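You operate a simulated robot arm through the tools that you are given. There is no shell and no other tool.

The job below is to be done with a simulated robot arm. You get a single attempt, and the scene is never put back.

JOB
Brush the clamped cover clean with cleaner, then release it onto the short mat.
Fine: brush back on the ledge, wash tray lid shut; leave the other cover. Where these are worked on the way, their far stop is far enough and under half their travel is too little: wash tray lid. What is to be rubbed or washed off counts as gone when no trace of it is left.

The check looks at the end state, three seconds after you hand in, the way a careful person would. Anything else that was tipped, shoved, dropped, spilled or broken makes it a failure. Lids that push on must go on centred and level and be pressed home; caps that screw on are set level and turned clockwise until they are tight.

ROBOT AND FRAMES
A 7-joint arm with a two-finger parallel gripper, fixed in place. Base frame: the origin is at the foot of the arm, x ahead of it, y to its left, z up; the work surface is at about z = 84. Readings come in cm, rad, newtons and seconds.
Its first joint turns from -2.601 to 2.601 rad. Payload 3.43 kg.
The TCP is the grasp point between the finger pads, 3 cm short of the fingertips. In the tool frame z runs along the fingers and y along their closing line. Largest opening 9.4 cm; finger width 2.8, thickness 1; the body of the gripper, 5 by 9.6 cm, starts 5.5 cm behind the TCP.
Orientation is told as [roll, pitch, yaw] about the base's x, y, z axes, in that order, counted from this pose: with the fingers straight down and closing along the base's y, the tool's x points along the base's -x, its y along +y and its z along -z.

CONTROLS
- The arm moves only by the tool apply_moves. Its argument "plan" is text: rows parted by semicolons, each of 7 numbers parted by spaces: the shift along the tool's x, y, z in cm, then the turn, a rotation vector about the tool's x, y, z in rad, then the opening, from 0 (shut) to 1 (fully open). In form: dx dy dz rx ry rz hand; .... A call has 1 to 20 rows; each row shifts and turns the commanded pose from where the row before left it, along the tool's axes as they then stand. Each row takes 0.2 s and may step no farther than 5 cm and 0.15 rad from the row before; otherwise, or with a gripper value out of range, the whole call is refused. Where a pose cannot be reached the arm comes as near as it can. A force on the tool above 90 N (or 10 N above the force at the start of the call, whichever is more), or a blocked arm, ends the call early, and 0.2 s more pass. The fingers move at their own pace (about 4.5 cm/s each) and stop on an object; they squeeze with about 33 N. The grip force told is the motor's: it shows also when the fingers shut on nothing. Time passes only in rows, and 0.2 s behind the last, so rows that do not move let the fingers close. The reply holds the time, the measured pose of the TCP, the force on the tool along the base axes, the opening and the grip force, in the units named above and with some noise, with the torque about the TCP (base axes, N m) and any sound that the robot's microphone picked up.
- Cameras (640 x 400 px; columns grow to the right, rows downward): "scene" is fixed at [39.99, 65.03, 145.6]; the picture's right is [0.67, -0.74, 0.00], its down [-0.70, -0.63, -0.34] and it looks along [0.25, 0.23, -0.94] (base axes); focal length 357 px, centre (320, 200). "wrist" rides on the gripper at [7.6, 1.4, -10.2] in the tool frame; the picture's right is [-0.18, 0.98, 0.00], its down [-0.75, -0.14, -0.64] and it looks along [-0.63, -0.12, 0.77] (tool axes); focal length 243 px, centre (320, 200). There is no depth. A picture from a camera that has moved, and an enlarged one, comes with that camera's place and axes in the base frame and with its lens.
- capture(camera): a new picture of that camera. It takes no simulated time.
- close_up(camera, box): a new picture of the part [left, top, right, bottom] of that camera's present view, enlarged. It takes no simulated time.
- finish_job(): hands the job in; it is judged then, once.

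Nothing tells you positions but the pictures and the camera data. Unless the task says otherwise, let go and move clear before handing in.

The tools are called after "Call:" as name(argument=value, ...) on one line, values as JSON. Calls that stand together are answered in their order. apply_moves: Moves the arm, as the interface text tells. Its arguments: {"type":"object","properties":{"plan":{"type":"string"}},"required":["plan"]} The other tools are called the same way: capture (camera) takes a picture; close_up (camera, box) takes an enlarged picture of a part of a camera's view; finish_job () hands the job in.

At the start:

```text
time_s: 0.0
eef_pos: [37.4, 71.33, 117.18]
orientation: [0.002, -0.003, 0.001]
force: [0.3, -0.3, 0.0]
moment: [0.04, 0.0, 0.01]
opening: 9.4
gripper_force: 0.0
```

scene: 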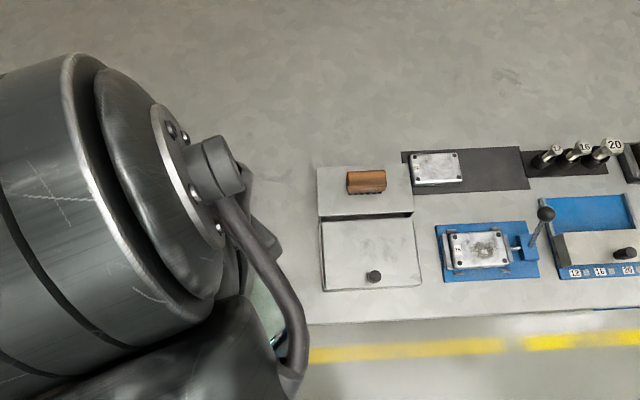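
wrist: 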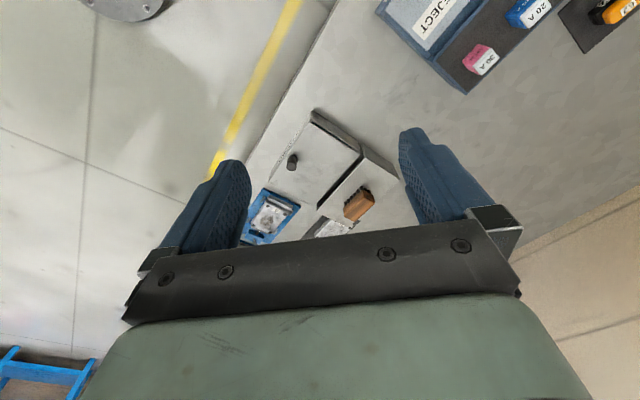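

I see a bench with a wash tray (lid with knob), a brush on a ledge, a toggle-clamp fixture holding a cover, and dark mats with another cover. I'll look closer before moving.

Call:
close_up(camera="scene", box=[300, 130, 460, 300])

Call:
close_up(camera="scene", box=[400, 130, 560, 300])

Call:
close_up(camera="scene", box=[500, 130, 640, 300])

Call:
close_up(camera="wrist", box=[220, 90, 420, 250])

```text
2.35 times, centred on (380, 215) of scene
camera zoom: at [39.99, 65.03, 145.6], right [0.67, -0.74, 0.0], down [-0.7, -0.63, -0.34], along [0.25, 0.23, -0.94], focal length 840 px, centre (179, 165)
```

zoom: 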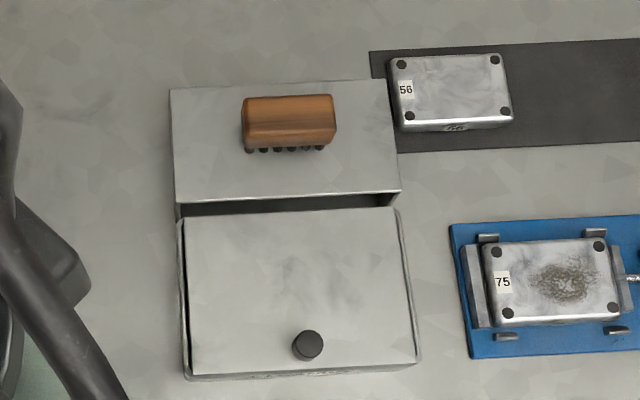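

```text
2.35 times, centred on (480, 215) of scene
camera zoom: at [39.99, 65.03, 145.6], right [0.67, -0.74, 0.0], down [-0.7, -0.63, -0.34], along [0.25, 0.23, -0.94], focal length 840 px, centre (-56, 165)
```

zoom: 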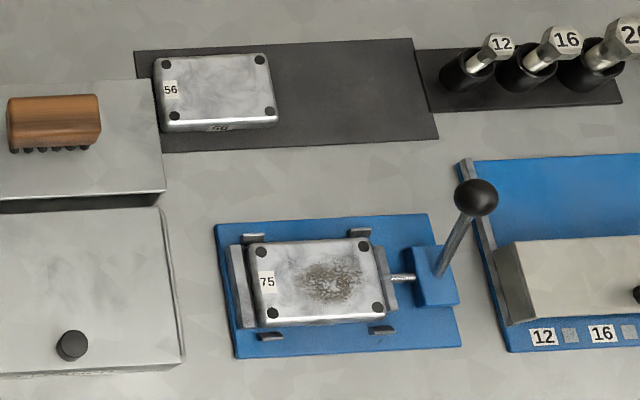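

```text
2.35 times, centred on (570, 215) of scene
camera zoom: at [39.99, 65.03, 145.6], right [0.67, -0.74, 0.0], down [-0.7, -0.63, -0.34], along [0.25, 0.23, -0.94], focal length 840 px, centre (-268, 165)
```

zoom: 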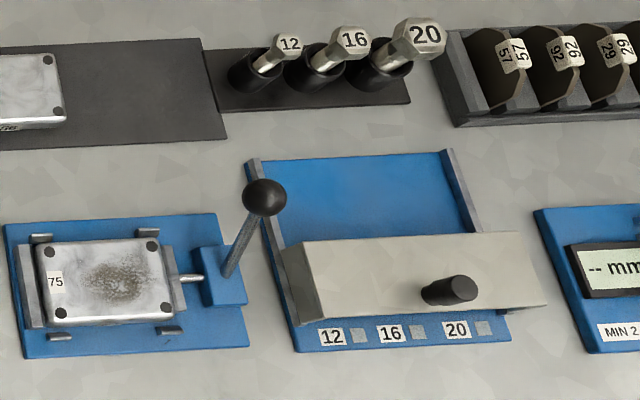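

```text
2.50 times, centred on (320, 170) of wrist
camera zoom: at [29.64, 72.69, 127.44], right [0.18, 0.98, 0.0], down [0.75, -0.14, 0.64], along [0.63, -0.11, -0.77], focal length 606 px, centre (320, 275)
```

zoom: 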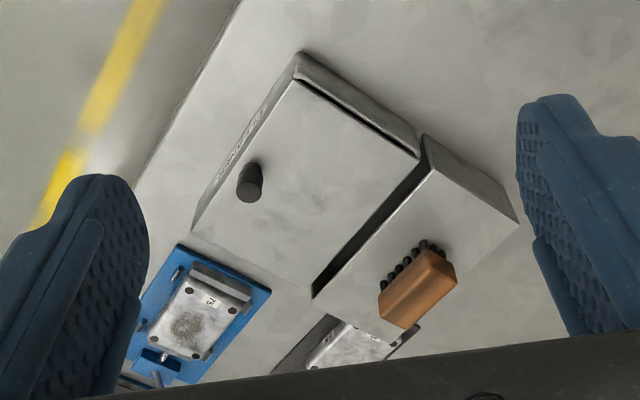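

The fixture with cover 75 sits near (67, 54), the brush near (63, 75) and the lid knob near (51, 64). I'll move the wrist up and over to survey the rest of the bench and find the mats.

Call:
apply_moves(plan="-1 -2.6 -0.5 0 0 0 1; -1 -2.6 -0.5 0 0 0 1; -1 -2.6 -0.5 0 0 0 1; -1 -2.6 -0.5 0 0 0 1; -1 -2.6 -0.5 0 0 0 1; -1 -2.6 -0.5 0 0 0 1; -1 -2.6 -0.5 0 0 0 1; -1 -2.6 -0.5 0 0 0 1; -1 -2.6 -0.5 0 0 0 1; -1 -2.6 -0.5 0 0 0 1; 0 0 0 0 0 0 1")

Call:
capture(camera="wrist")

Call:
capture(camera="scene")

```text
time_s: 2.4
eef_pos: [50.06, 49.39, 112.46]
orientation: [0.011, -0.01, 0.0]
force: [0.5, 0.5, 0.3]
moment: [0.03, -0.01, -0.01]
opening: 9.39
gripper_force: 0.0
out of reach, approached as far as the arm can: row 1, 2, 3, 4, 5, 6, 7, 8, 9, 10
```

```text
taken
camera wrist: at [42.3, 50.62, 122.65], right [0.18, 0.98, 0.01], down [0.75, -0.15, 0.65], along [0.64, -0.11, -0.76], focal length 243 px, centre (320, 200)
```

wrist: 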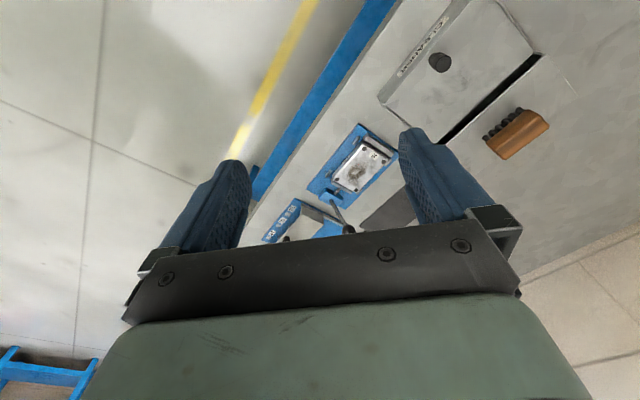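

```text
taken
```

scene: 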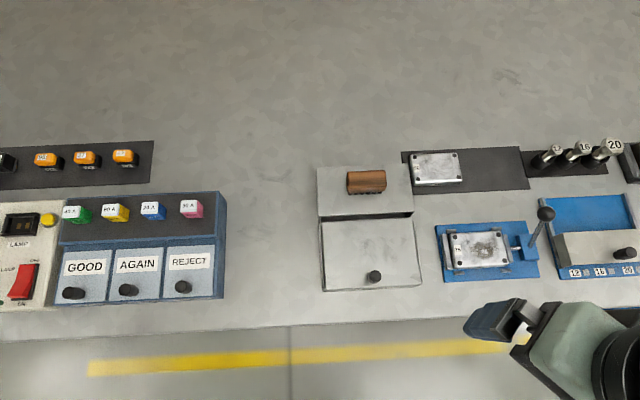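

The tray is labelled CLEANER, and the left end has other stations. I'll rotate the wrist to look right along the bench for the short mat.

Call:
apply_moves(plan="0 0 3 0 0 0.13 1; 0 0 3 0 0 0.13 1; 0 0 2 0 0 0.13 1; 0 0 2 0 0 0.13 1; 0 0 0 0 0 0.13 1; 0 0 0 0 0 0.13 1; 0 0 0 0 0 0 1")

Call:
capture(camera="wrist")

```text
time_s: 4.0
eef_pos: [50.0, 49.41, 102.37]
orientation: [0.006, 0.001, -0.781]
force: [0.3, 0.1, -0.5]
moment: [0.01, 0.0, 0.0]
opening: 9.38
gripper_force: 0.1
```

```text
taken
camera wrist: at [45.55, 55.66, 112.66], right [0.82, 0.57, 0.0], down [0.43, -0.63, 0.64], along [0.37, -0.53, -0.77], focal length 243 px, centre (320, 200)
```

wrist: 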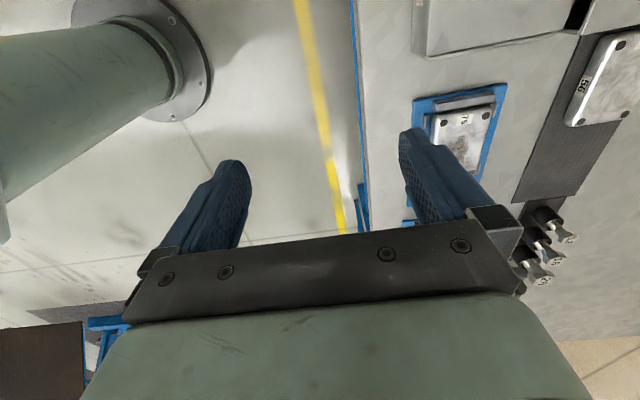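

No second mat visible yet; the gripper hides part of the view. I'll turn the wrist to face squarely across the bench and slide right along it.

Call:
apply_moves(plan="0 0 0 0 0 -0.142 1; 0 0 0 0 0 -0.142 1; 0 0 0 0 0 -0.142 1; 0 0 0 0 0 -0.142 1; 0 0 0 0 0 -0.142 1; 0 0 0 0 0 -0.142 1; 0 0 0 0 0 -0.142 1; 0 0 0 0 0 -0.142 1; 0 0 0 0 0 -0.142 1; 0 0 0 0 0 -0.142 1; 0 0 0 0 0 -0.142 1; 0 0 0 0 0 0 1")

Call:
capture(camera="wrist")

Call:
apply_moves(plan="0 -4 0 0 0 0 1; 0 -4 0 0 0 0 1; 0 -4 0 0 0 0 1; 0 -4 0 0 0 0 1; 0 -4 0 0 0 0 1; 0 -4 0 0 0 0 1; 0 -4 0 0 0 0 1; 0 -4 0 0 0 0 1; 0 0 0 0 0 0 1")

Call:
capture(camera="wrist")

Call:
capture(camera="scene")

```text
time_s: 6.6
eef_pos: [50.21, 49.33, 102.52]
orientation: [0.001, -0.004, 0.786]
force: [-0.2, -0.1, 0.8]
moment: [0.01, 0.01, -0.02]
opening: 9.41
gripper_force: 0.1
```

```text
taken
camera wrist: at [43.56, 44.93, 112.64], right [-0.56, 0.83, 0.0], down [0.63, 0.43, 0.65], along [0.53, 0.37, -0.76], focal length 243 px, centre (320, 200)
```

wrist: 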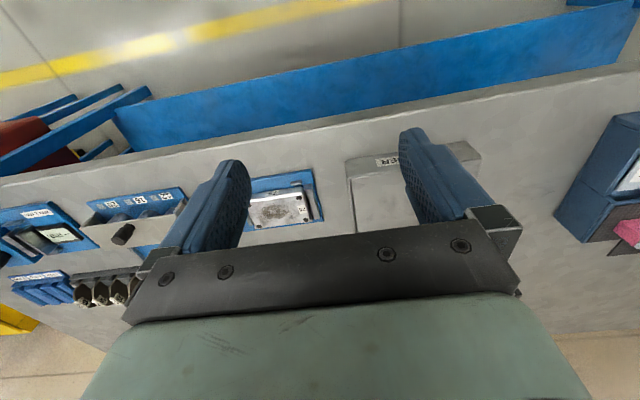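

```text
time_s: 8.6
eef_pos: [72.65, 26.67, 102.4]
orientation: [0.001, -0.005, 0.782]
force: [1.0, 0.7, 0.5]
moment: [0.0, 0.02, 0.0]
opening: 9.4
gripper_force: 0.0
```

```text
taken
camera wrist: at [66.06, 22.22, 112.63], right [-0.56, 0.83, 0.0], down [0.63, 0.43, 0.65], along [0.53, 0.36, -0.76], focal length 243 px, centre (320, 200)
```

wrist: 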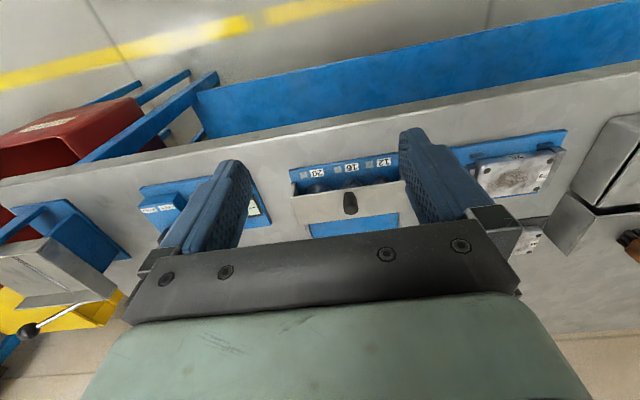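

```text
taken
```

scene: 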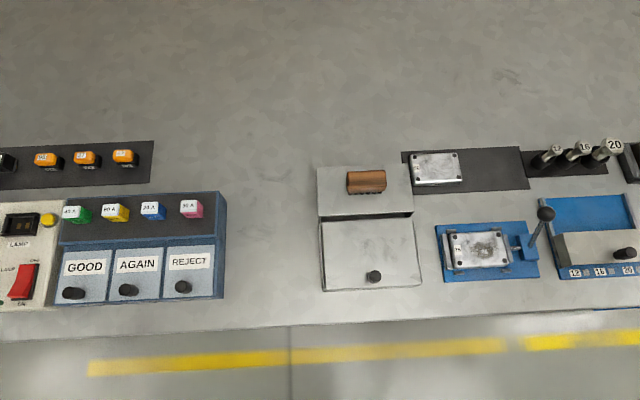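

The right side holds a gauge, socket holder, blue fixtures and a yellow press. I'll look further right and then back left to identify all the mats.

Call:
apply_moves(plan="0 -4 -1 0 0 0 1; 0 -4 -1 0 0 0 1; 0 -4 -1 0 0 0 1; 0 -4 -1 0 0 0 1; 0 -4 -1 0 0 0 1; 0 -4 0 0 0 0 1; 0 0 0 0 0 0 1")

Call:
capture(camera="wrist")

Call:
capture(camera="scene")

```text
time_s: 10.2
eef_pos: [89.62, 9.62, 107.3]
orientation: [0.001, -0.006, 0.784]
force: [0.0, -1.0, 0.0]
moment: [0.0, 0.05, 0.01]
opening: 9.4
gripper_force: 0.0
```

```text
taken
camera wrist: at [83.0, 5.19, 117.56], right [-0.56, 0.83, 0.0], down [0.63, 0.43, 0.65], along [0.53, 0.36, -0.76], focal length 243 px, centre (320, 200)
```

wrist: 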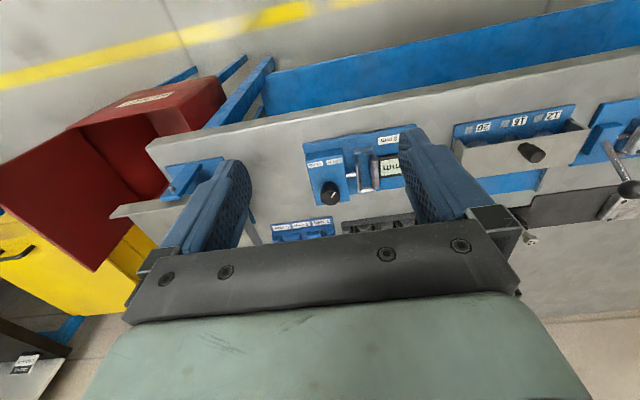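

```text
taken
```

scene: 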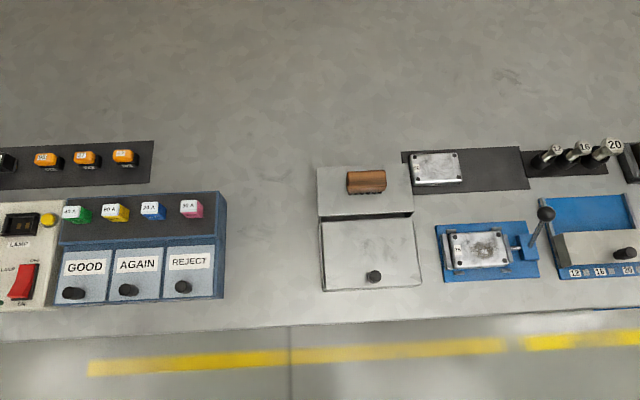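

Bench ends there with no separate mat. Now checking the left end.

Call:
apply_moves(plan="0 4.5 0.3 0 0 0 1; 0 4.5 0.3 0 0 0 1; 0 4.5 0.3 0 0 0 1; 0 4.5 0.3 0 0 0 1; 0 4.5 0 0 0 0 1; 0 4.5 0 0 0 0 1; 0 4.5 0 0 0 0 1; 0 4.5 0 0 0 0 1; 0 4.5 0 0 0 0 1; 0 4.5 0 0 0 0 1; 0 4.5 0 0 0 0 1; 0 4.5 0 0 0 0 1; 0 4.5 0 0 0 0 1; 0 4.5 0 0 0 0 1; 0 4.5 0 0 0 0 1; 0 4.5 0 0 0 0 1; 0 4.5 0 0 0 0 1; 0 0 0 0 0 0 1")

Call:
capture(camera="wrist")

Call:
apply_moves(plan="0 4 0 0 0 0 1; 0 4 0 0 0 0 1; 0 4 0 0 0 0 1; 0 4 0 0 0 0 1; 0 4 0 0 0 0 1; 0 4 0 0 0 0 1; 0 0 0 0 0 0 1")

Call:
capture(camera="wrist")

```text
time_s: 14.0
eef_pos: [35.79, 63.85, 106.21]
orientation: [0.002, -0.005, 0.781]
force: [0.6, -0.4, -0.6]
moment: [-0.05, -0.04, 0.02]
opening: 9.4
gripper_force: 0.0
```

```text
taken
camera wrist: at [29.17, 59.5, 116.44], right [-0.56, 0.83, 0.0], down [0.63, 0.43, 0.65], along [0.53, 0.36, -0.76], focal length 243 px, centre (320, 200)
```

wrist: 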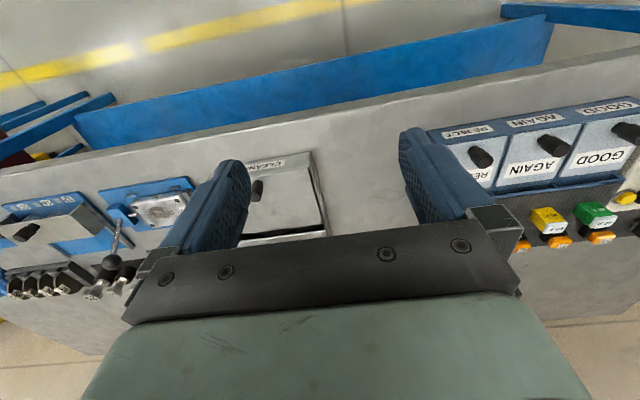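

```text
time_s: 15.6
eef_pos: [18.61, 80.91, 106.33]
orientation: [0.003, -0.004, 0.781]
force: [-0.5, 0.0, 0.3]
moment: [-0.02, -0.01, -0.03]
opening: 9.42
gripper_force: 0.0
```

```text
taken
camera wrist: at [12.13, 76.53, 116.53], right [-0.56, 0.83, 0.0], down [0.63, 0.43, 0.65], along [0.53, 0.36, -0.76], focal length 243 px, centre (320, 200)
```

wrist: 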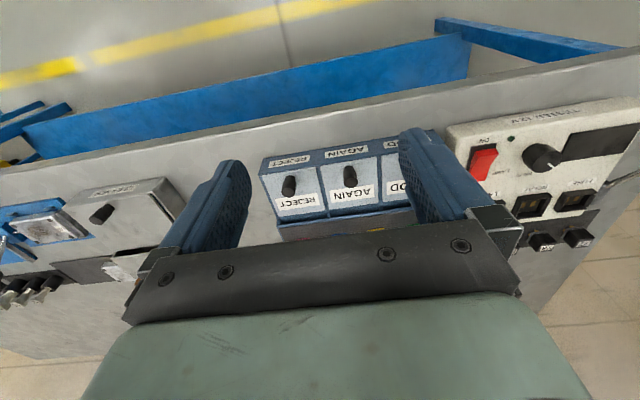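

The only covers' mat is the one with cover 56 and free room beside it; the longer fuse mat is at the left. Now I'll look at the wash tray and brush from close by.

Call:
apply_moves(plan="-1.2 -3.8 0.1 0 0 0 1; -1.2 -3.8 0.1 0 0 0 1; -1.2 -3.8 0.1 0 0 0 1; -1.2 -3.8 0.1 0 0 0 1; -1.2 -3.8 0.1 0 0 0 1; -1.2 -3.8 0.1 0 0 0 1; -1.2 -3.8 0.1 0 0 0 1; -1.2 -3.8 0.1 0 0 0 1; -1.2 -3.8 0.1 0 0 0 1; 0 0 0 0 0 0 1")

Call:
capture(camera="wrist")

Call:
close_up(camera="wrist", box=[220, 20, 420, 240])

```text
time_s: 17.8
eef_pos: [50.47, 64.31, 105.49]
orientation: [0.002, -0.004, 0.784]
force: [0.5, -0.3, 0.2]
moment: [-0.03, 0.03, -0.01]
opening: 9.41
gripper_force: 0.0
```

```text
taken
camera wrist: at [44.01, 59.88, 115.71], right [-0.56, 0.83, 0.0], down [0.63, 0.43, 0.65], along [0.53, 0.36, -0.76], focal length 243 px, centre (320, 200)
```

wrist: 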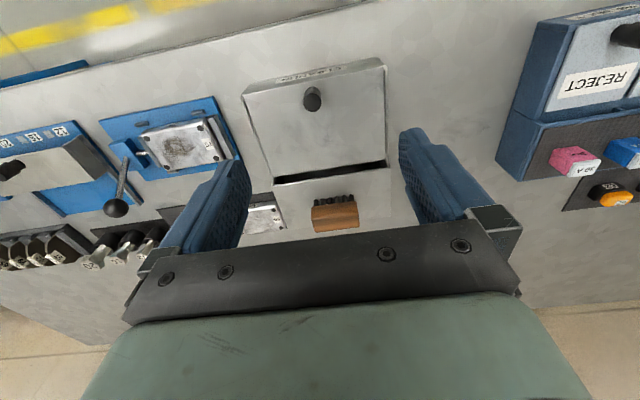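

```text
1.82 times, centred on (320, 130) of wrist
camera zoom: at [44.01, 59.88, 115.71], right [-0.56, 0.83, 0.0], down [0.63, 0.43, 0.65], along [0.53, 0.36, -0.76], focal length 441 px, centre (320, 327)
```

zoom: 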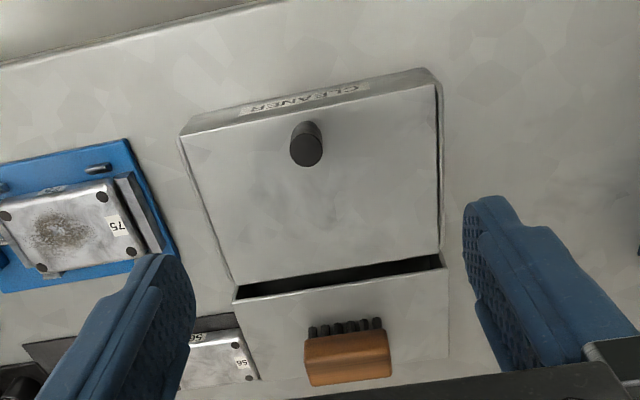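

The knob is near (51.5, 64, 89), and the ledge top is near z≈87. I'll zoom in on the tray lid and brush to see how the lid works.

Call:
close_up(camera="scene", box=[315, 160, 425, 230])

Call:
close_up(camera="scene", box=[315, 215, 425, 300])

Call:
close_up(camera="scene", box=[430, 200, 560, 290])

Call:
close_up(camera="wrist", box=[230, 50, 400, 150])

Call:
close_up(camera="wrist", box=[90, 80, 250, 200])

```text
5.71 times, centred on (370, 195) of scene
camera zoom: at [39.99, 65.03, 145.6], right [0.67, -0.74, 0.0], down [-0.7, -0.63, -0.34], along [0.25, 0.23, -0.94], focal length 2041 px, centre (34, 229)
```

zoom: 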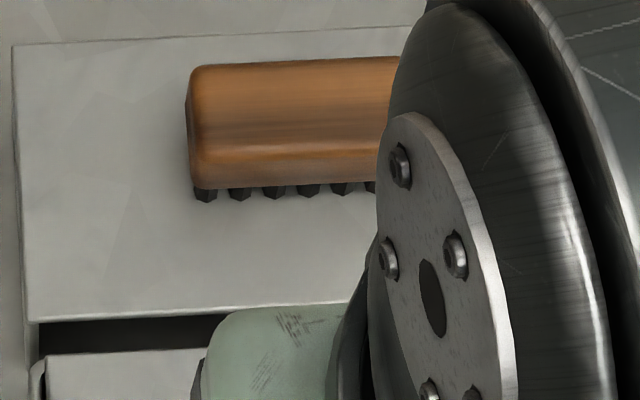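

```text
4.71 times, centred on (370, 258) of scene
camera zoom: at [39.99, 65.03, 145.6], right [0.67, -0.74, 0.0], down [-0.7, -0.63, -0.34], along [0.25, 0.23, -0.94], focal length 1681 px, centre (85, -71)
```

zoom: 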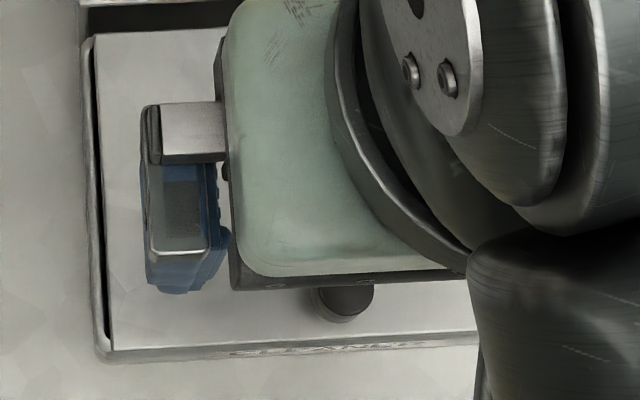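

```text
4.44 times, centred on (495, 245) of scene
camera zoom: at [39.99, 65.03, 145.6], right [0.67, -0.74, 0.0], down [-0.7, -0.63, -0.34], along [0.25, 0.23, -0.94], focal length 1588 px, centre (-458, 0)
```

zoom: 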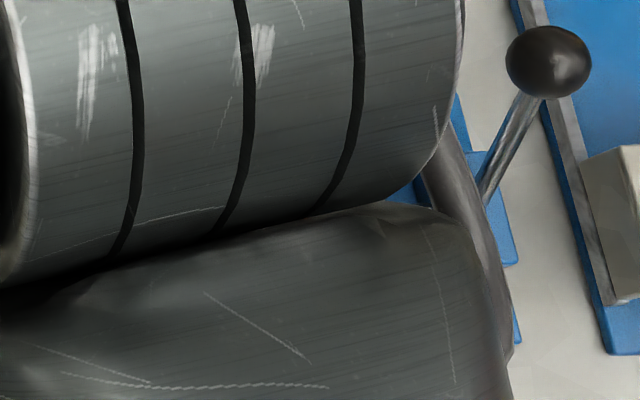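

```text
3.76 times, centred on (315, 100) of wrist
camera zoom: at [44.01, 59.88, 115.71], right [-0.56, 0.83, 0.0], down [0.63, 0.43, 0.65], along [0.53, 0.36, -0.76], focal length 913 px, centre (339, 576)
```

zoom: 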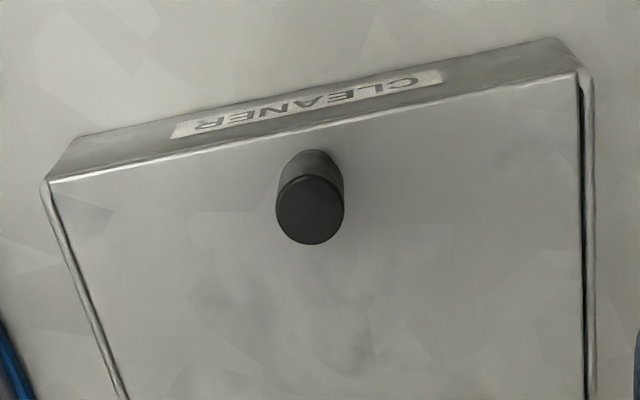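

```text
3.33 times, centred on (170, 140) of wrist
camera zoom: at [44.01, 59.88, 115.71], right [-0.56, 0.83, 0.0], down [0.63, 0.43, 0.65], along [0.53, 0.36, -0.76], focal length 809 px, centre (820, 400)
```

zoom: 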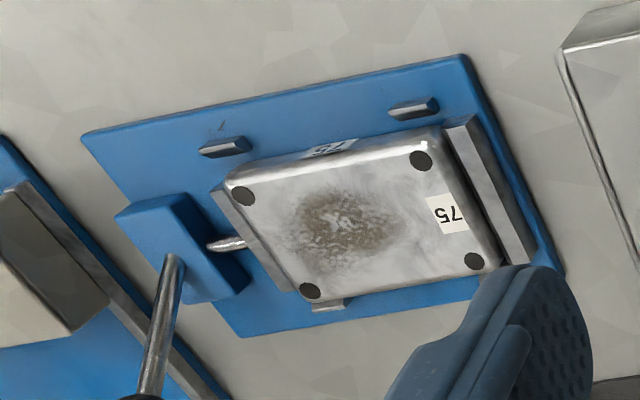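

The lid lies between raised side walls with a dark slot under the ledge, so it most likely slides back beneath the ledge. I'll line the gripper up over the knob and go down in stages.

Call:
apply_moves(plan="-0.25 -0.5 2.5 0 0 0 1; -0.25 -0.45 2.5 0 0 0 1; 0 0 2.5 0 0 0 1; 0 0 2.5 0 0 0 1; 0 0 0 0 0 0 0.6; 0 0 0 0 0 0 0.6")

Call:
capture(camera="wrist")

Call:
close_up(camera="wrist", box=[240, 50, 400, 200])

```text
time_s: 19.2
eef_pos: [51.63, 64.04, 95.38]
orientation: [0.002, -0.006, 0.782]
force: [0.2, -0.1, 0.2]
moment: [0.04, -0.01, -0.01]
opening: 5.63
gripper_force: 0.1
```

```text
taken
camera wrist: at [45.01, 59.58, 105.64], right [-0.56, 0.83, 0.0], down [0.63, 0.43, 0.65], along [0.53, 0.36, -0.76], focal length 243 px, centre (320, 200)
```

wrist: 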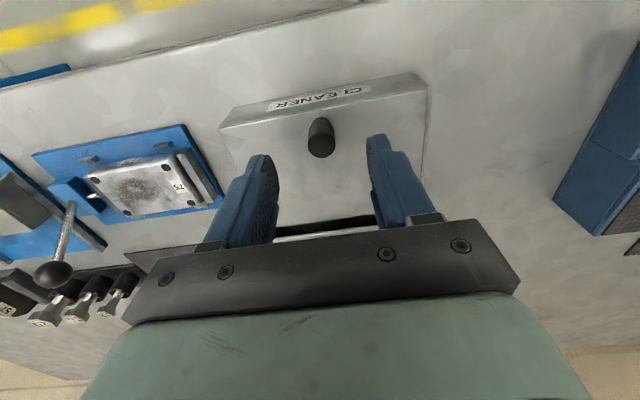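

```text
2.67 times, centred on (320, 125) of wrist
camera zoom: at [45.01, 59.58, 105.64], right [-0.56, 0.83, 0.0], down [0.63, 0.43, 0.65], along [0.53, 0.36, -0.76], focal length 647 px, centre (320, 400)
```

zoom: 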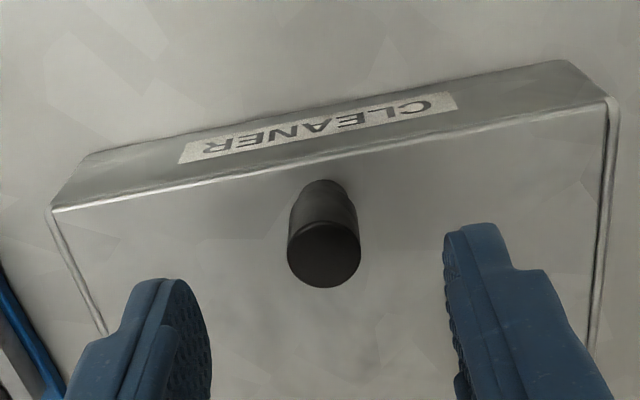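

The knob is centred between the fingers; its height is still uncertain by a centimetre or two. I'll go down 2.5 cm and look again.

Call:
apply_moves(plan="0 0 1.3 0 0 0 0.6; 0 0 1.2 0 0 0 0.6; 0 0 0 0 0 0 0.6")

Call:
capture(camera="wrist")

Call:
close_up(camera="wrist", box=[240, 80, 400, 230])

Call:
capture(camera="scene")

```text
time_s: 20.0
eef_pos: [51.53, 64.05, 92.82]
orientation: [0.0, -0.005, 0.781]
force: [0.9, 0.3, 0.5]
moment: [0.03, 0.0, -0.02]
opening: 5.64
gripper_force: 0.1
```

```text
taken
camera wrist: at [44.99, 59.58, 103.1], right [-0.56, 0.83, 0.0], down [0.63, 0.43, 0.65], along [0.53, 0.36, -0.76], focal length 243 px, centre (320, 200)
```

wrist: 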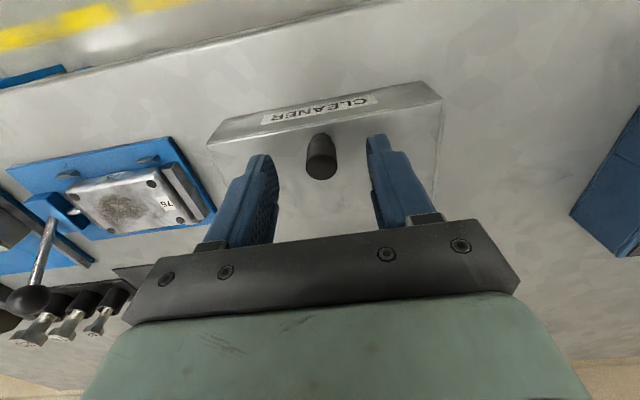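

```text
2.67 times, centred on (320, 155) of wrist
camera zoom: at [44.99, 59.58, 103.1], right [-0.56, 0.83, 0.0], down [0.63, 0.43, 0.65], along [0.53, 0.36, -0.76], focal length 647 px, centre (320, 320)
```

zoom: 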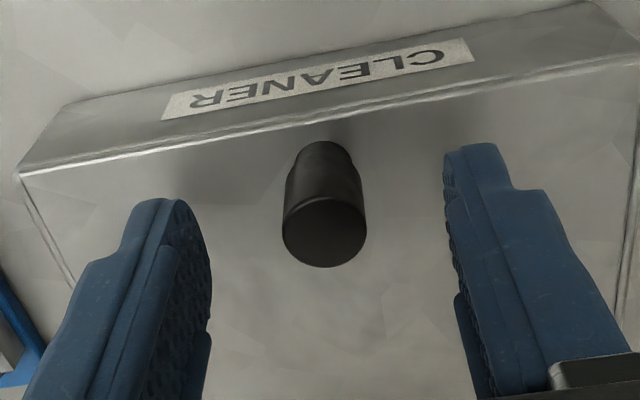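

```text
taken
```

scene: 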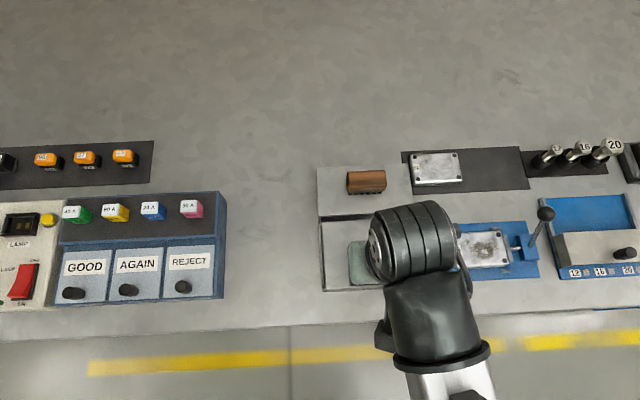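

The knob top is at about z=90.7 and it's centred under the TCP. I'll go down 0.5 cm, close on the knob, and try a small push towards the back.

Call:
apply_moves(plan="0 0 0.5 0 0 0 0.6; 0 0 0 0 0 0 0.0; 0 0 0 0 0 0 0; 0 0 0 0 0 0 0; 0 0 0 0 0 0 0; 0 0 0 0 0 0 0")

Call:
apply_moves(plan="-0.4 0 0 0 0 0 0; -0.4 0 0 0 0 0 0; -0.4 0 0 0 0 0 0; 0 0 0 0 0 0 0")

Call:
capture(camera="wrist")

```text
time_s: 21.4
eef_pos: [51.44, 64.07, 92.52]
orientation: [0.004, -0.005, 0.783]
force: [-13.8, 15.0, -1.3]
moment: [0.3, 0.13, -0.05]
opening: 1.74
gripper_force: 44.8
```

```text
time_s: 22.4
eef_pos: [52.23, 64.96, 92.33]
orientation: [0.004, -0.002, 0.784]
force: [-19.2, 20.4, 3.8]
moment: [0.22, 0.11, -0.07]
opening: 1.75
gripper_force: 45.1
```

```text
taken
camera wrist: at [45.78, 60.52, 102.61], right [-0.56, 0.83, 0.01], down [0.63, 0.43, 0.64], along [0.53, 0.37, -0.76], focal length 243 px, centre (320, 200)
```

wrist: 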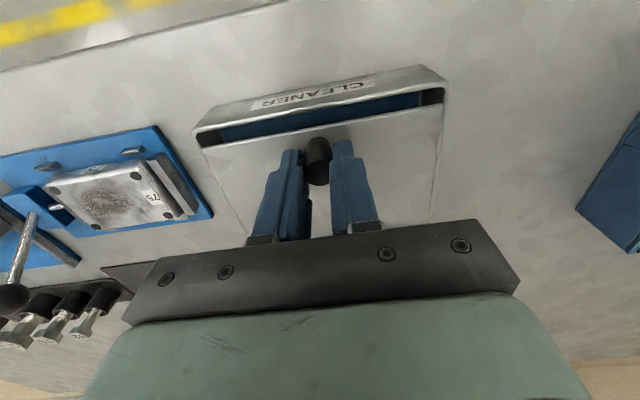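

The lid slides back and opens, showing the tray inside. I'll ease the sideways strain a little and continue pushing.

Call:
apply_moves(plan="-0.5 0.1 0 0 0 0 0; -0.5 0.1 0 0 0 0 0; -0.5 0 0 0 0 0 0; -0.5 0 0 0 0 0 0; -0.5 0 0 0 0 0 0; -0.5 0 0 0 0 0 0; -0.5 0 0 0 0 0 0; -0.5 0 0 0 0 0 0; 0 0 0 0 0 0 0")

Call:
capture(camera="wrist")

Call:
capture(camera="scene")

```text
time_s: 24.4
eef_pos: [55.03, 67.84, 92.49]
orientation: [0.002, -0.005, 0.782]
force: [-6.5, 6.1, 0.5]
moment: [-0.27, 0.37, -0.01]
opening: 1.77
gripper_force: 44.8
```

```text
taken
camera wrist: at [48.55, 63.38, 102.61], right [-0.56, 0.83, 0.0], down [0.63, 0.43, 0.65], along [0.53, 0.36, -0.76], focal length 243 px, centre (320, 200)
```

wrist: 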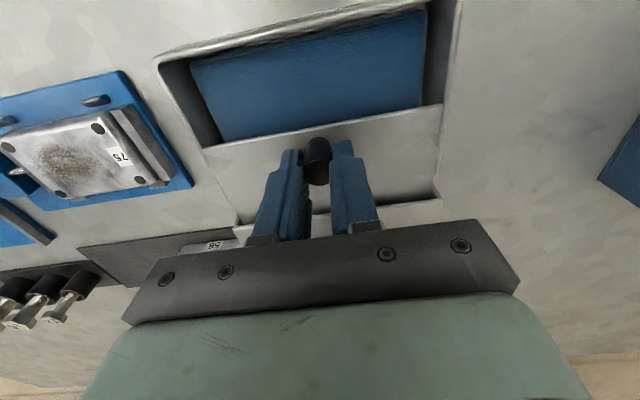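

```text
taken
```

scene: 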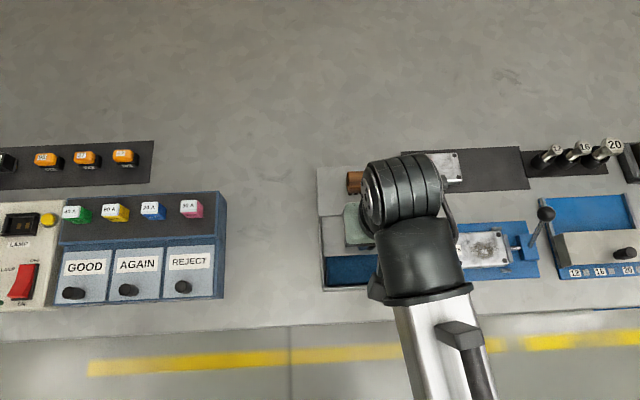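

The tray has a blue soaked pad inside. I'll continue pushing the lid towards its far stop.

Call:
apply_moves(plan="-0.5 0.05 0 0 0 0 0; -0.5 0.05 0 0 0 0 0; -0.5 0 0 0 0 0 0; -0.5 0 0 0 0 0 0; -0.5 0 0 0 0 0 0; -0.5 0 0 0 0 0 0; 0 0 0 0 0 0 0")

Call:
close_up(camera="wrist", box=[150, 0, 450, 250])

```text
time_s: 26.0
eef_pos: [57.22, 70.01, 92.43]
orientation: [0.003, -0.004, 0.782]
force: [5.0, -4.3, -10.4]
moment: [0.05, -0.32, 0.05]
opening: 1.74
gripper_force: 44.6
```

```text
1.60 times, centred on (300, 125) of wrist
camera zoom: at [50.68, 65.51, 102.61], right [-0.56, 0.83, 0.0], down [0.63, 0.43, 0.64], along [0.53, 0.36, -0.76], focal length 388 px, centre (352, 320)
```

zoom: 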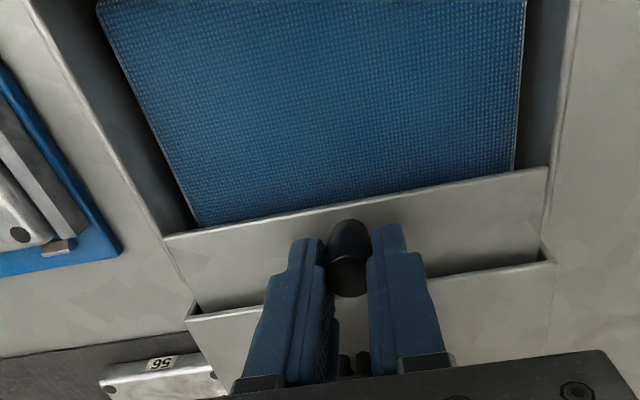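

The lid is about 8 cm back. A little more to reach its far stop.

Call:
apply_moves(plan="-0.3 0 0 0 0 0 0; -0.3 0 0 0 0 0 0; -0.3 0 0 0 0 0 0; 0 0 0 0 0 0 0")

Call:
close_up(camera="wrist", box=[150, 0, 450, 250])

```text
time_s: 27.0
eef_pos: [57.49, 70.27, 92.47]
orientation: [0.002, 0.003, 0.784]
force: [-21.6, -34.1, -13.3]
moment: [0.11, -0.2, 0.17]
opening: 1.72
gripper_force: 45.3
```

```text
1.60 times, centred on (300, 125) of wrist
camera zoom: at [51.04, 65.87, 102.68], right [-0.56, 0.83, 0.0], down [0.64, 0.43, 0.64], along [0.53, 0.36, -0.77], focal length 388 px, centre (352, 320)
```

zoom: 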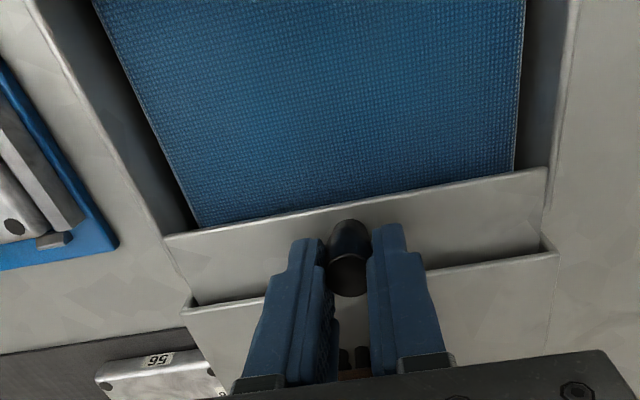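

The lid hit its far stop (force rise), so it's fully open. I'll relax, release the knob and rise.

Call:
apply_moves(plan="0.4 0 0 0 0 0 0; 0.2 0 0 0 0 0 0; 0 0 0 0 0 0 0.3; 0 0 0 0 0 0 0.5; 0 0 0 0 0 0 0.5; 0 0 -2 0 0 0 0.5; 0 0 -3 0 0 0 0.6; 0 0 -3 0 0 0 0.8; 0 0 -2 0 0 0 1; 0 0 0 0 0 0 1")

Call:
capture(camera="wrist")

Call:
capture(camera="scene")

```text
time_s: 29.2
eef_pos: [57.28, 70.1, 102.37]
orientation: [0.001, -0.006, 0.782]
force: [1.1, -0.1, -0.9]
moment: [0.01, 0.02, 0.02]
opening: 9.42
gripper_force: 0.0
```

```text
taken
camera wrist: at [50.88, 65.72, 112.59], right [-0.56, 0.83, 0.0], down [0.63, 0.43, 0.65], along [0.53, 0.36, -0.76], focal length 243 px, centre (320, 200)
```

wrist: 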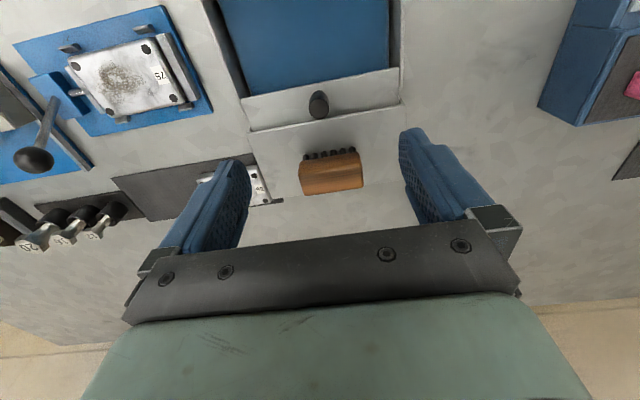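

```text
taken
```

scene: 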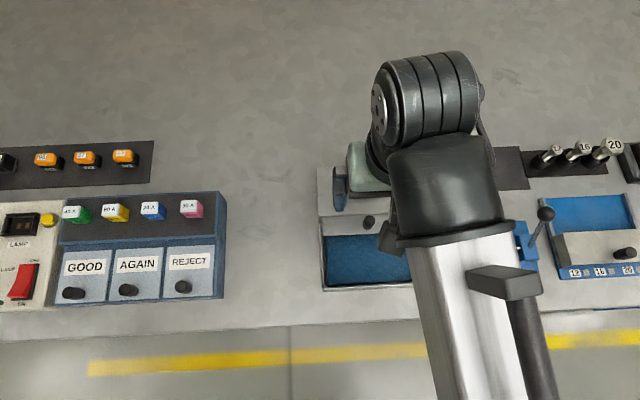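

Lid is open and knob is released. The brush centre is at about 7.5 cm further back; I'll move over it while staying high and check reach.

Call:
apply_moves(plan="-1.5 -0.05 0.3 0 0 0 1; -1.5 -0.05 0.3 0 0 0 1; -1.5 -0.05 0.3 0 0 0 1; -1.5 -0.05 0.3 0 0 0 1; -1.45 -0.05 0.3 0 0 0 1; 0 0 0 0 0 0 1")

Call:
capture(camera="wrist")

Call:
close_up(camera="wrist", box=[240, 70, 400, 210])

```text
time_s: 30.6
eef_pos: [62.78, 75.19, 100.96]
orientation: [0.002, -0.006, 0.781]
force: [0.6, -0.3, -0.2]
moment: [0.01, 0.0, 0.04]
opening: 9.42
gripper_force: 0.0
```

```text
taken
camera wrist: at [56.31, 70.8, 111.18], right [-0.56, 0.83, 0.0], down [0.63, 0.43, 0.65], along [0.53, 0.36, -0.76], focal length 243 px, centre (320, 200)
```

wrist: 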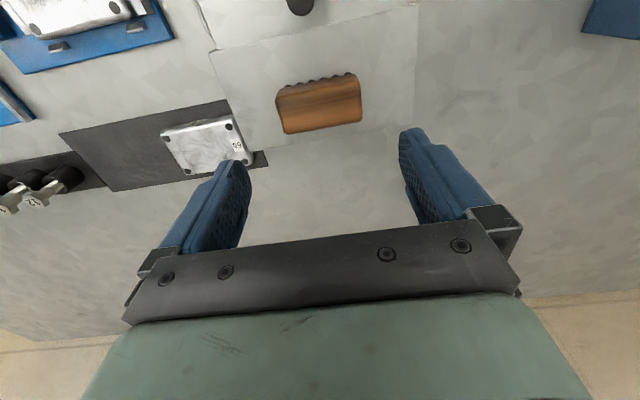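

```text
2.86 times, centred on (320, 140) of wrist
camera zoom: at [56.31, 70.8, 111.18], right [-0.56, 0.83, 0.0], down [0.63, 0.43, 0.65], along [0.53, 0.36, -0.76], focal length 693 px, centre (320, 371)
```

zoom: 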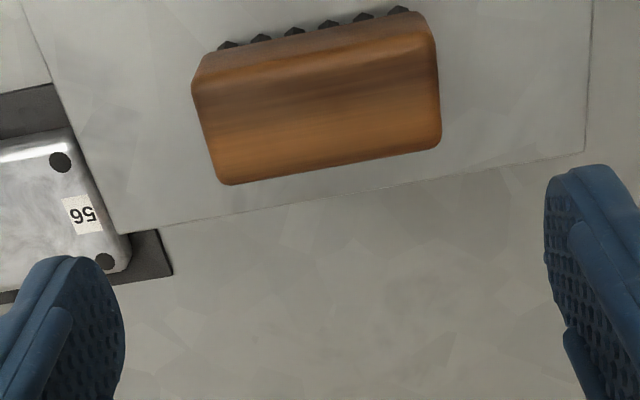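

The brush is within reach and aligned with the fingers. Going down to just above it and looking again.

Call:
apply_moves(plan="0.1 0 1.5 0 0 0 1; 0.1 0 1.5 0 0 0 1; 0.1 0 1.5 0 0 0 1; 0 0 0 0 0 0 1")

Call:
close_up(camera="wrist", box=[220, 70, 420, 230])

Call:
close_up(camera="scene", box=[300, 130, 440, 240])

```text
time_s: 31.6
eef_pos: [62.66, 75.1, 96.35]
orientation: [0.002, -0.005, 0.782]
force: [0.4, 0.1, 0.1]
moment: [0.05, 0.0, -0.01]
opening: 9.43
gripper_force: 0.1
```

```text
2.50 times, centred on (320, 150) of wrist
camera zoom: at [56.11, 70.67, 106.64], right [-0.56, 0.83, 0.0], down [0.63, 0.43, 0.65], along [0.53, 0.36, -0.76], focal length 606 px, centre (320, 325)
```

zoom: 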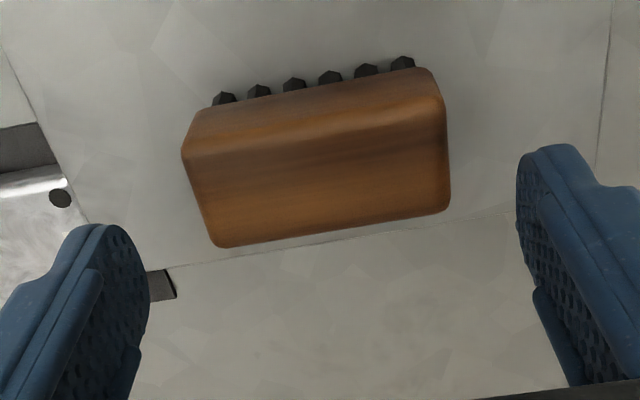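

```text
3.64 times, centred on (370, 185) of scene
camera zoom: at [39.99, 65.03, 145.6], right [0.67, -0.74, 0.0], down [-0.7, -0.63, -0.34], along [0.25, 0.23, -0.94], focal length 1299 px, centre (138, 254)
```

zoom: 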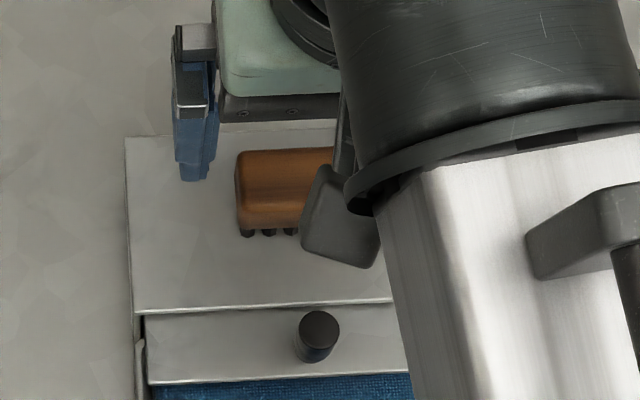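

Brush top is around z≈91.5, centred between the fingers. I'll go down so the fingertips overlap the wooden block's upper half, then check before closing.

Call:
apply_moves(plan="0.1 0 1.2 0 0 0 1; 0.1 0 1.2 0 0 0 1; 0 0 0.9 0 0 0 1; 0 0 0 0 0 0 1")

Call:
close_up(camera="wrist", box=[220, 70, 420, 230])

Call:
close_up(camera="scene", box=[300, 130, 400, 210])

```text
time_s: 32.6
eef_pos: [62.44, 74.89, 93.18]
orientation: [0.002, -0.003, 0.781]
force: [0.3, 0.8, 0.5]
moment: [0.01, -0.01, -0.02]
opening: 9.41
gripper_force: 0.1
```

```text
2.50 times, centred on (320, 150) of wrist
camera zoom: at [55.92, 70.46, 103.34], right [-0.56, 0.83, 0.0], down [0.63, 0.43, 0.65], along [0.53, 0.36, -0.76], focal length 606 px, centre (320, 325)
```

zoom: 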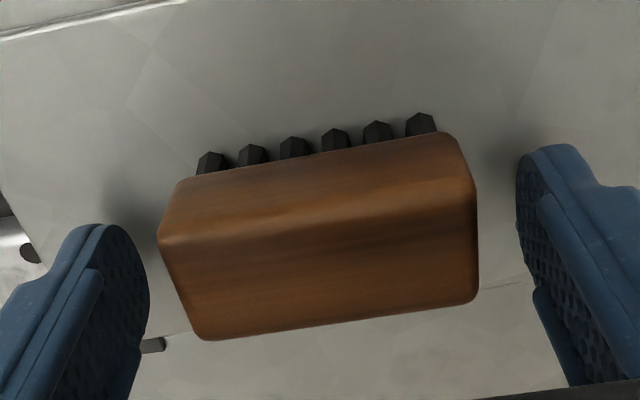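

```text
5.00 times, centred on (350, 170) of scene
camera zoom: at [39.99, 65.03, 145.6], right [0.67, -0.74, 0.0], down [-0.7, -0.63, -0.34], along [0.25, 0.23, -0.94], focal length 1786 px, centre (170, 350)
```

zoom: 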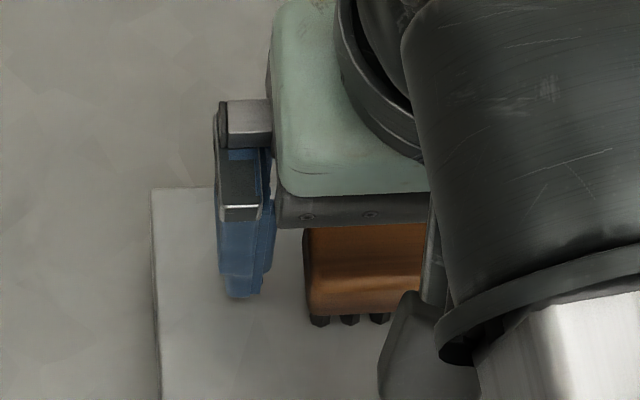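

The fingers straddle the block at the right height. Small centring correction, then close on the brush.

Call:
apply_moves(plan="0.3 0.15 0 0 0 0 1; 0 0 0 0 0 0 0.5; 0 0 0 0 0 0 0.3; 0 0 0 0 0 0 0.3; 0 0 0 0 0 0 0.3; 0 0 0 0 0 0 0.3")

Call:
close_up(camera="wrist", box=[220, 70, 420, 230])

```text
time_s: 34.0
eef_pos: [62.21, 74.83, 93.23]
orientation: [0.0, -0.004, 0.783]
force: [0.1, 1.1, 0.2]
moment: [-0.03, 0.0, -0.01]
opening: 6.51
gripper_force: 32.8
```

```text
2.50 times, centred on (320, 150) of wrist
camera zoom: at [55.57, 70.38, 103.36], right [-0.56, 0.83, 0.0], down [0.63, 0.43, 0.65], along [0.53, 0.36, -0.76], focal length 606 px, centre (320, 325)
```

zoom: 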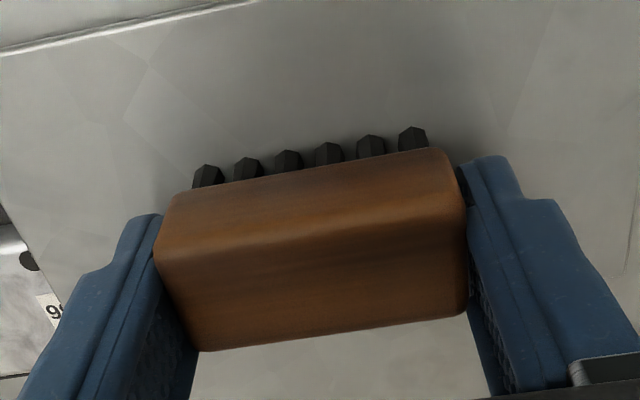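

Brush gripped (6.5 cm long). I record this pose (62.2, 74.8, 93.2) for putting it back, and lift it.

Call:
apply_moves(plan="0 0 -1 0 0 0 0.3; 0 0 -2 0 0 0 0.3; 0 0 -3 0 0 0 0.3; 0 0 -2 0 0 0 0.3; 0 0 0 0 0 0 0.3")

Call:
capture(camera="wrist")

Call:
capture(camera="scene")

```text
time_s: 35.2
eef_pos: [62.12, 74.81, 101.32]
orientation: [0.001, -0.003, 0.782]
force: [-0.7, -0.2, -1.1]
moment: [0.01, 0.03, 0.01]
opening: 6.54
gripper_force: 33.3
```

```text
taken
camera wrist: at [55.57, 70.38, 111.45], right [-0.56, 0.83, 0.0], down [0.63, 0.43, 0.65], along [0.53, 0.36, -0.76], focal length 243 px, centre (320, 200)
```

wrist: 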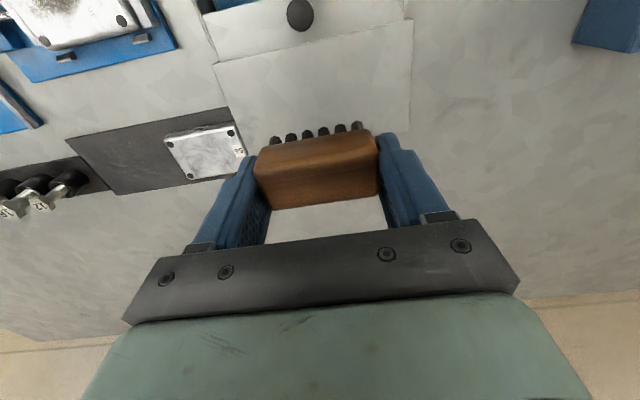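

```text
taken
```

scene: 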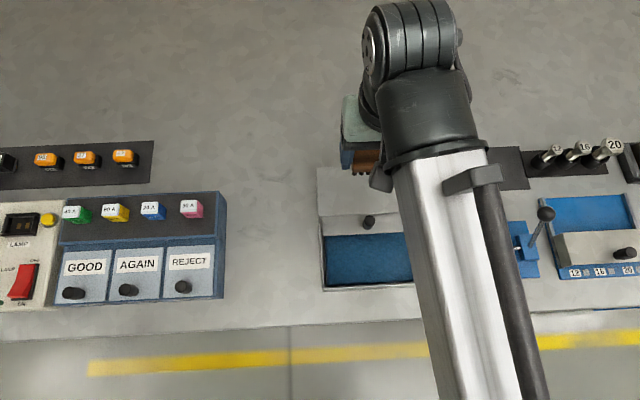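

Moving the brush over the tray opening, staying high.

Call:
apply_moves(plan="2.5 0 0 0 0 0 0.3; 2.5 0 0 0 0 0 0.3; 2.5 0 0 0 0 0 0.3; 2.5 0 0 0 0 0 0.3; 2.3 0 0 0 0 0 0.3; 0 0 0 0 0 0 0.3")

Call:
capture(camera="wrist")

Call:
capture(camera="scene")

```text
time_s: 36.6
eef_pos: [53.4, 66.07, 101.18]
orientation: [0.001, -0.005, 0.783]
force: [0.2, 0.0, -0.3]
moment: [0.01, 0.02, 0.01]
opening: 6.52
gripper_force: 32.8
```

```text
taken
camera wrist: at [46.8, 61.66, 111.35], right [-0.56, 0.83, 0.0], down [0.63, 0.43, 0.65], along [0.53, 0.36, -0.76], focal length 243 px, centre (320, 200)
```

wrist: 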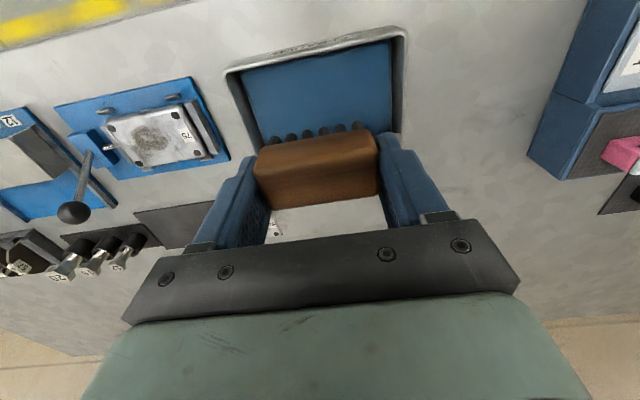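

```text
taken
```

scene: 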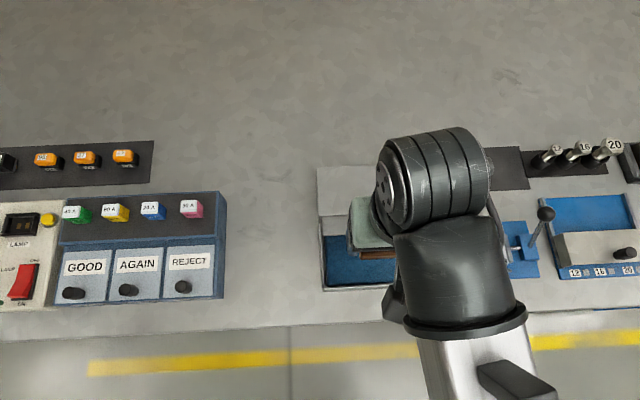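

The brush is centred over the opening. Lowering to about rim level first.

Call:
apply_moves(plan="0 0 2 0 0 0 0.3; 0 0 2 0 0 0 0.3; 0 0 2 0 0 0 0.3; 0 0 1.5 0 0 0 0.3; 0 0 0 0 0 0 0.3")

Call:
close_up(camera="wrist", box=[200, 40, 440, 230])

Call:
close_up(camera="scene", box=[300, 190, 420, 300])

```text
time_s: 37.8
eef_pos: [53.39, 66.14, 93.54]
orientation: [0.002, -0.007, 0.782]
force: [0.3, -0.2, -0.5]
moment: [-0.01, 0.02, 0.01]
opening: 6.52
gripper_force: 33.1
```

```text
2.11 times, centred on (320, 135) of wrist
camera zoom: at [46.9, 61.66, 103.8], right [-0.56, 0.83, 0.0], down [0.63, 0.43, 0.65], along [0.53, 0.36, -0.76], focal length 511 px, centre (320, 337)
```

zoom: 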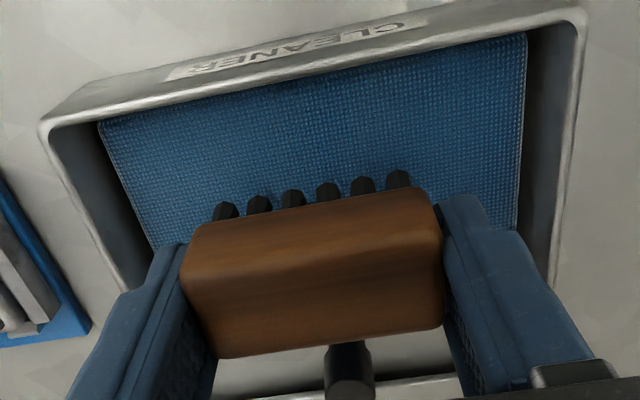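

```text
3.64 times, centred on (360, 245) of scene
camera zoom: at [39.99, 65.03, 145.6], right [0.67, -0.74, 0.0], down [-0.7, -0.63, -0.34], along [0.25, 0.23, -0.94], focal length 1299 px, centre (174, 36)
```

zoom: 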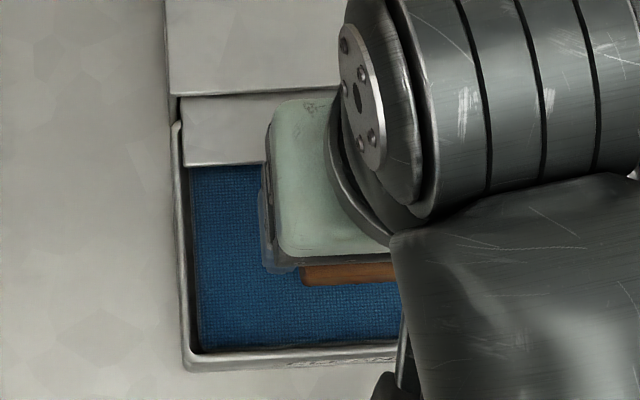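

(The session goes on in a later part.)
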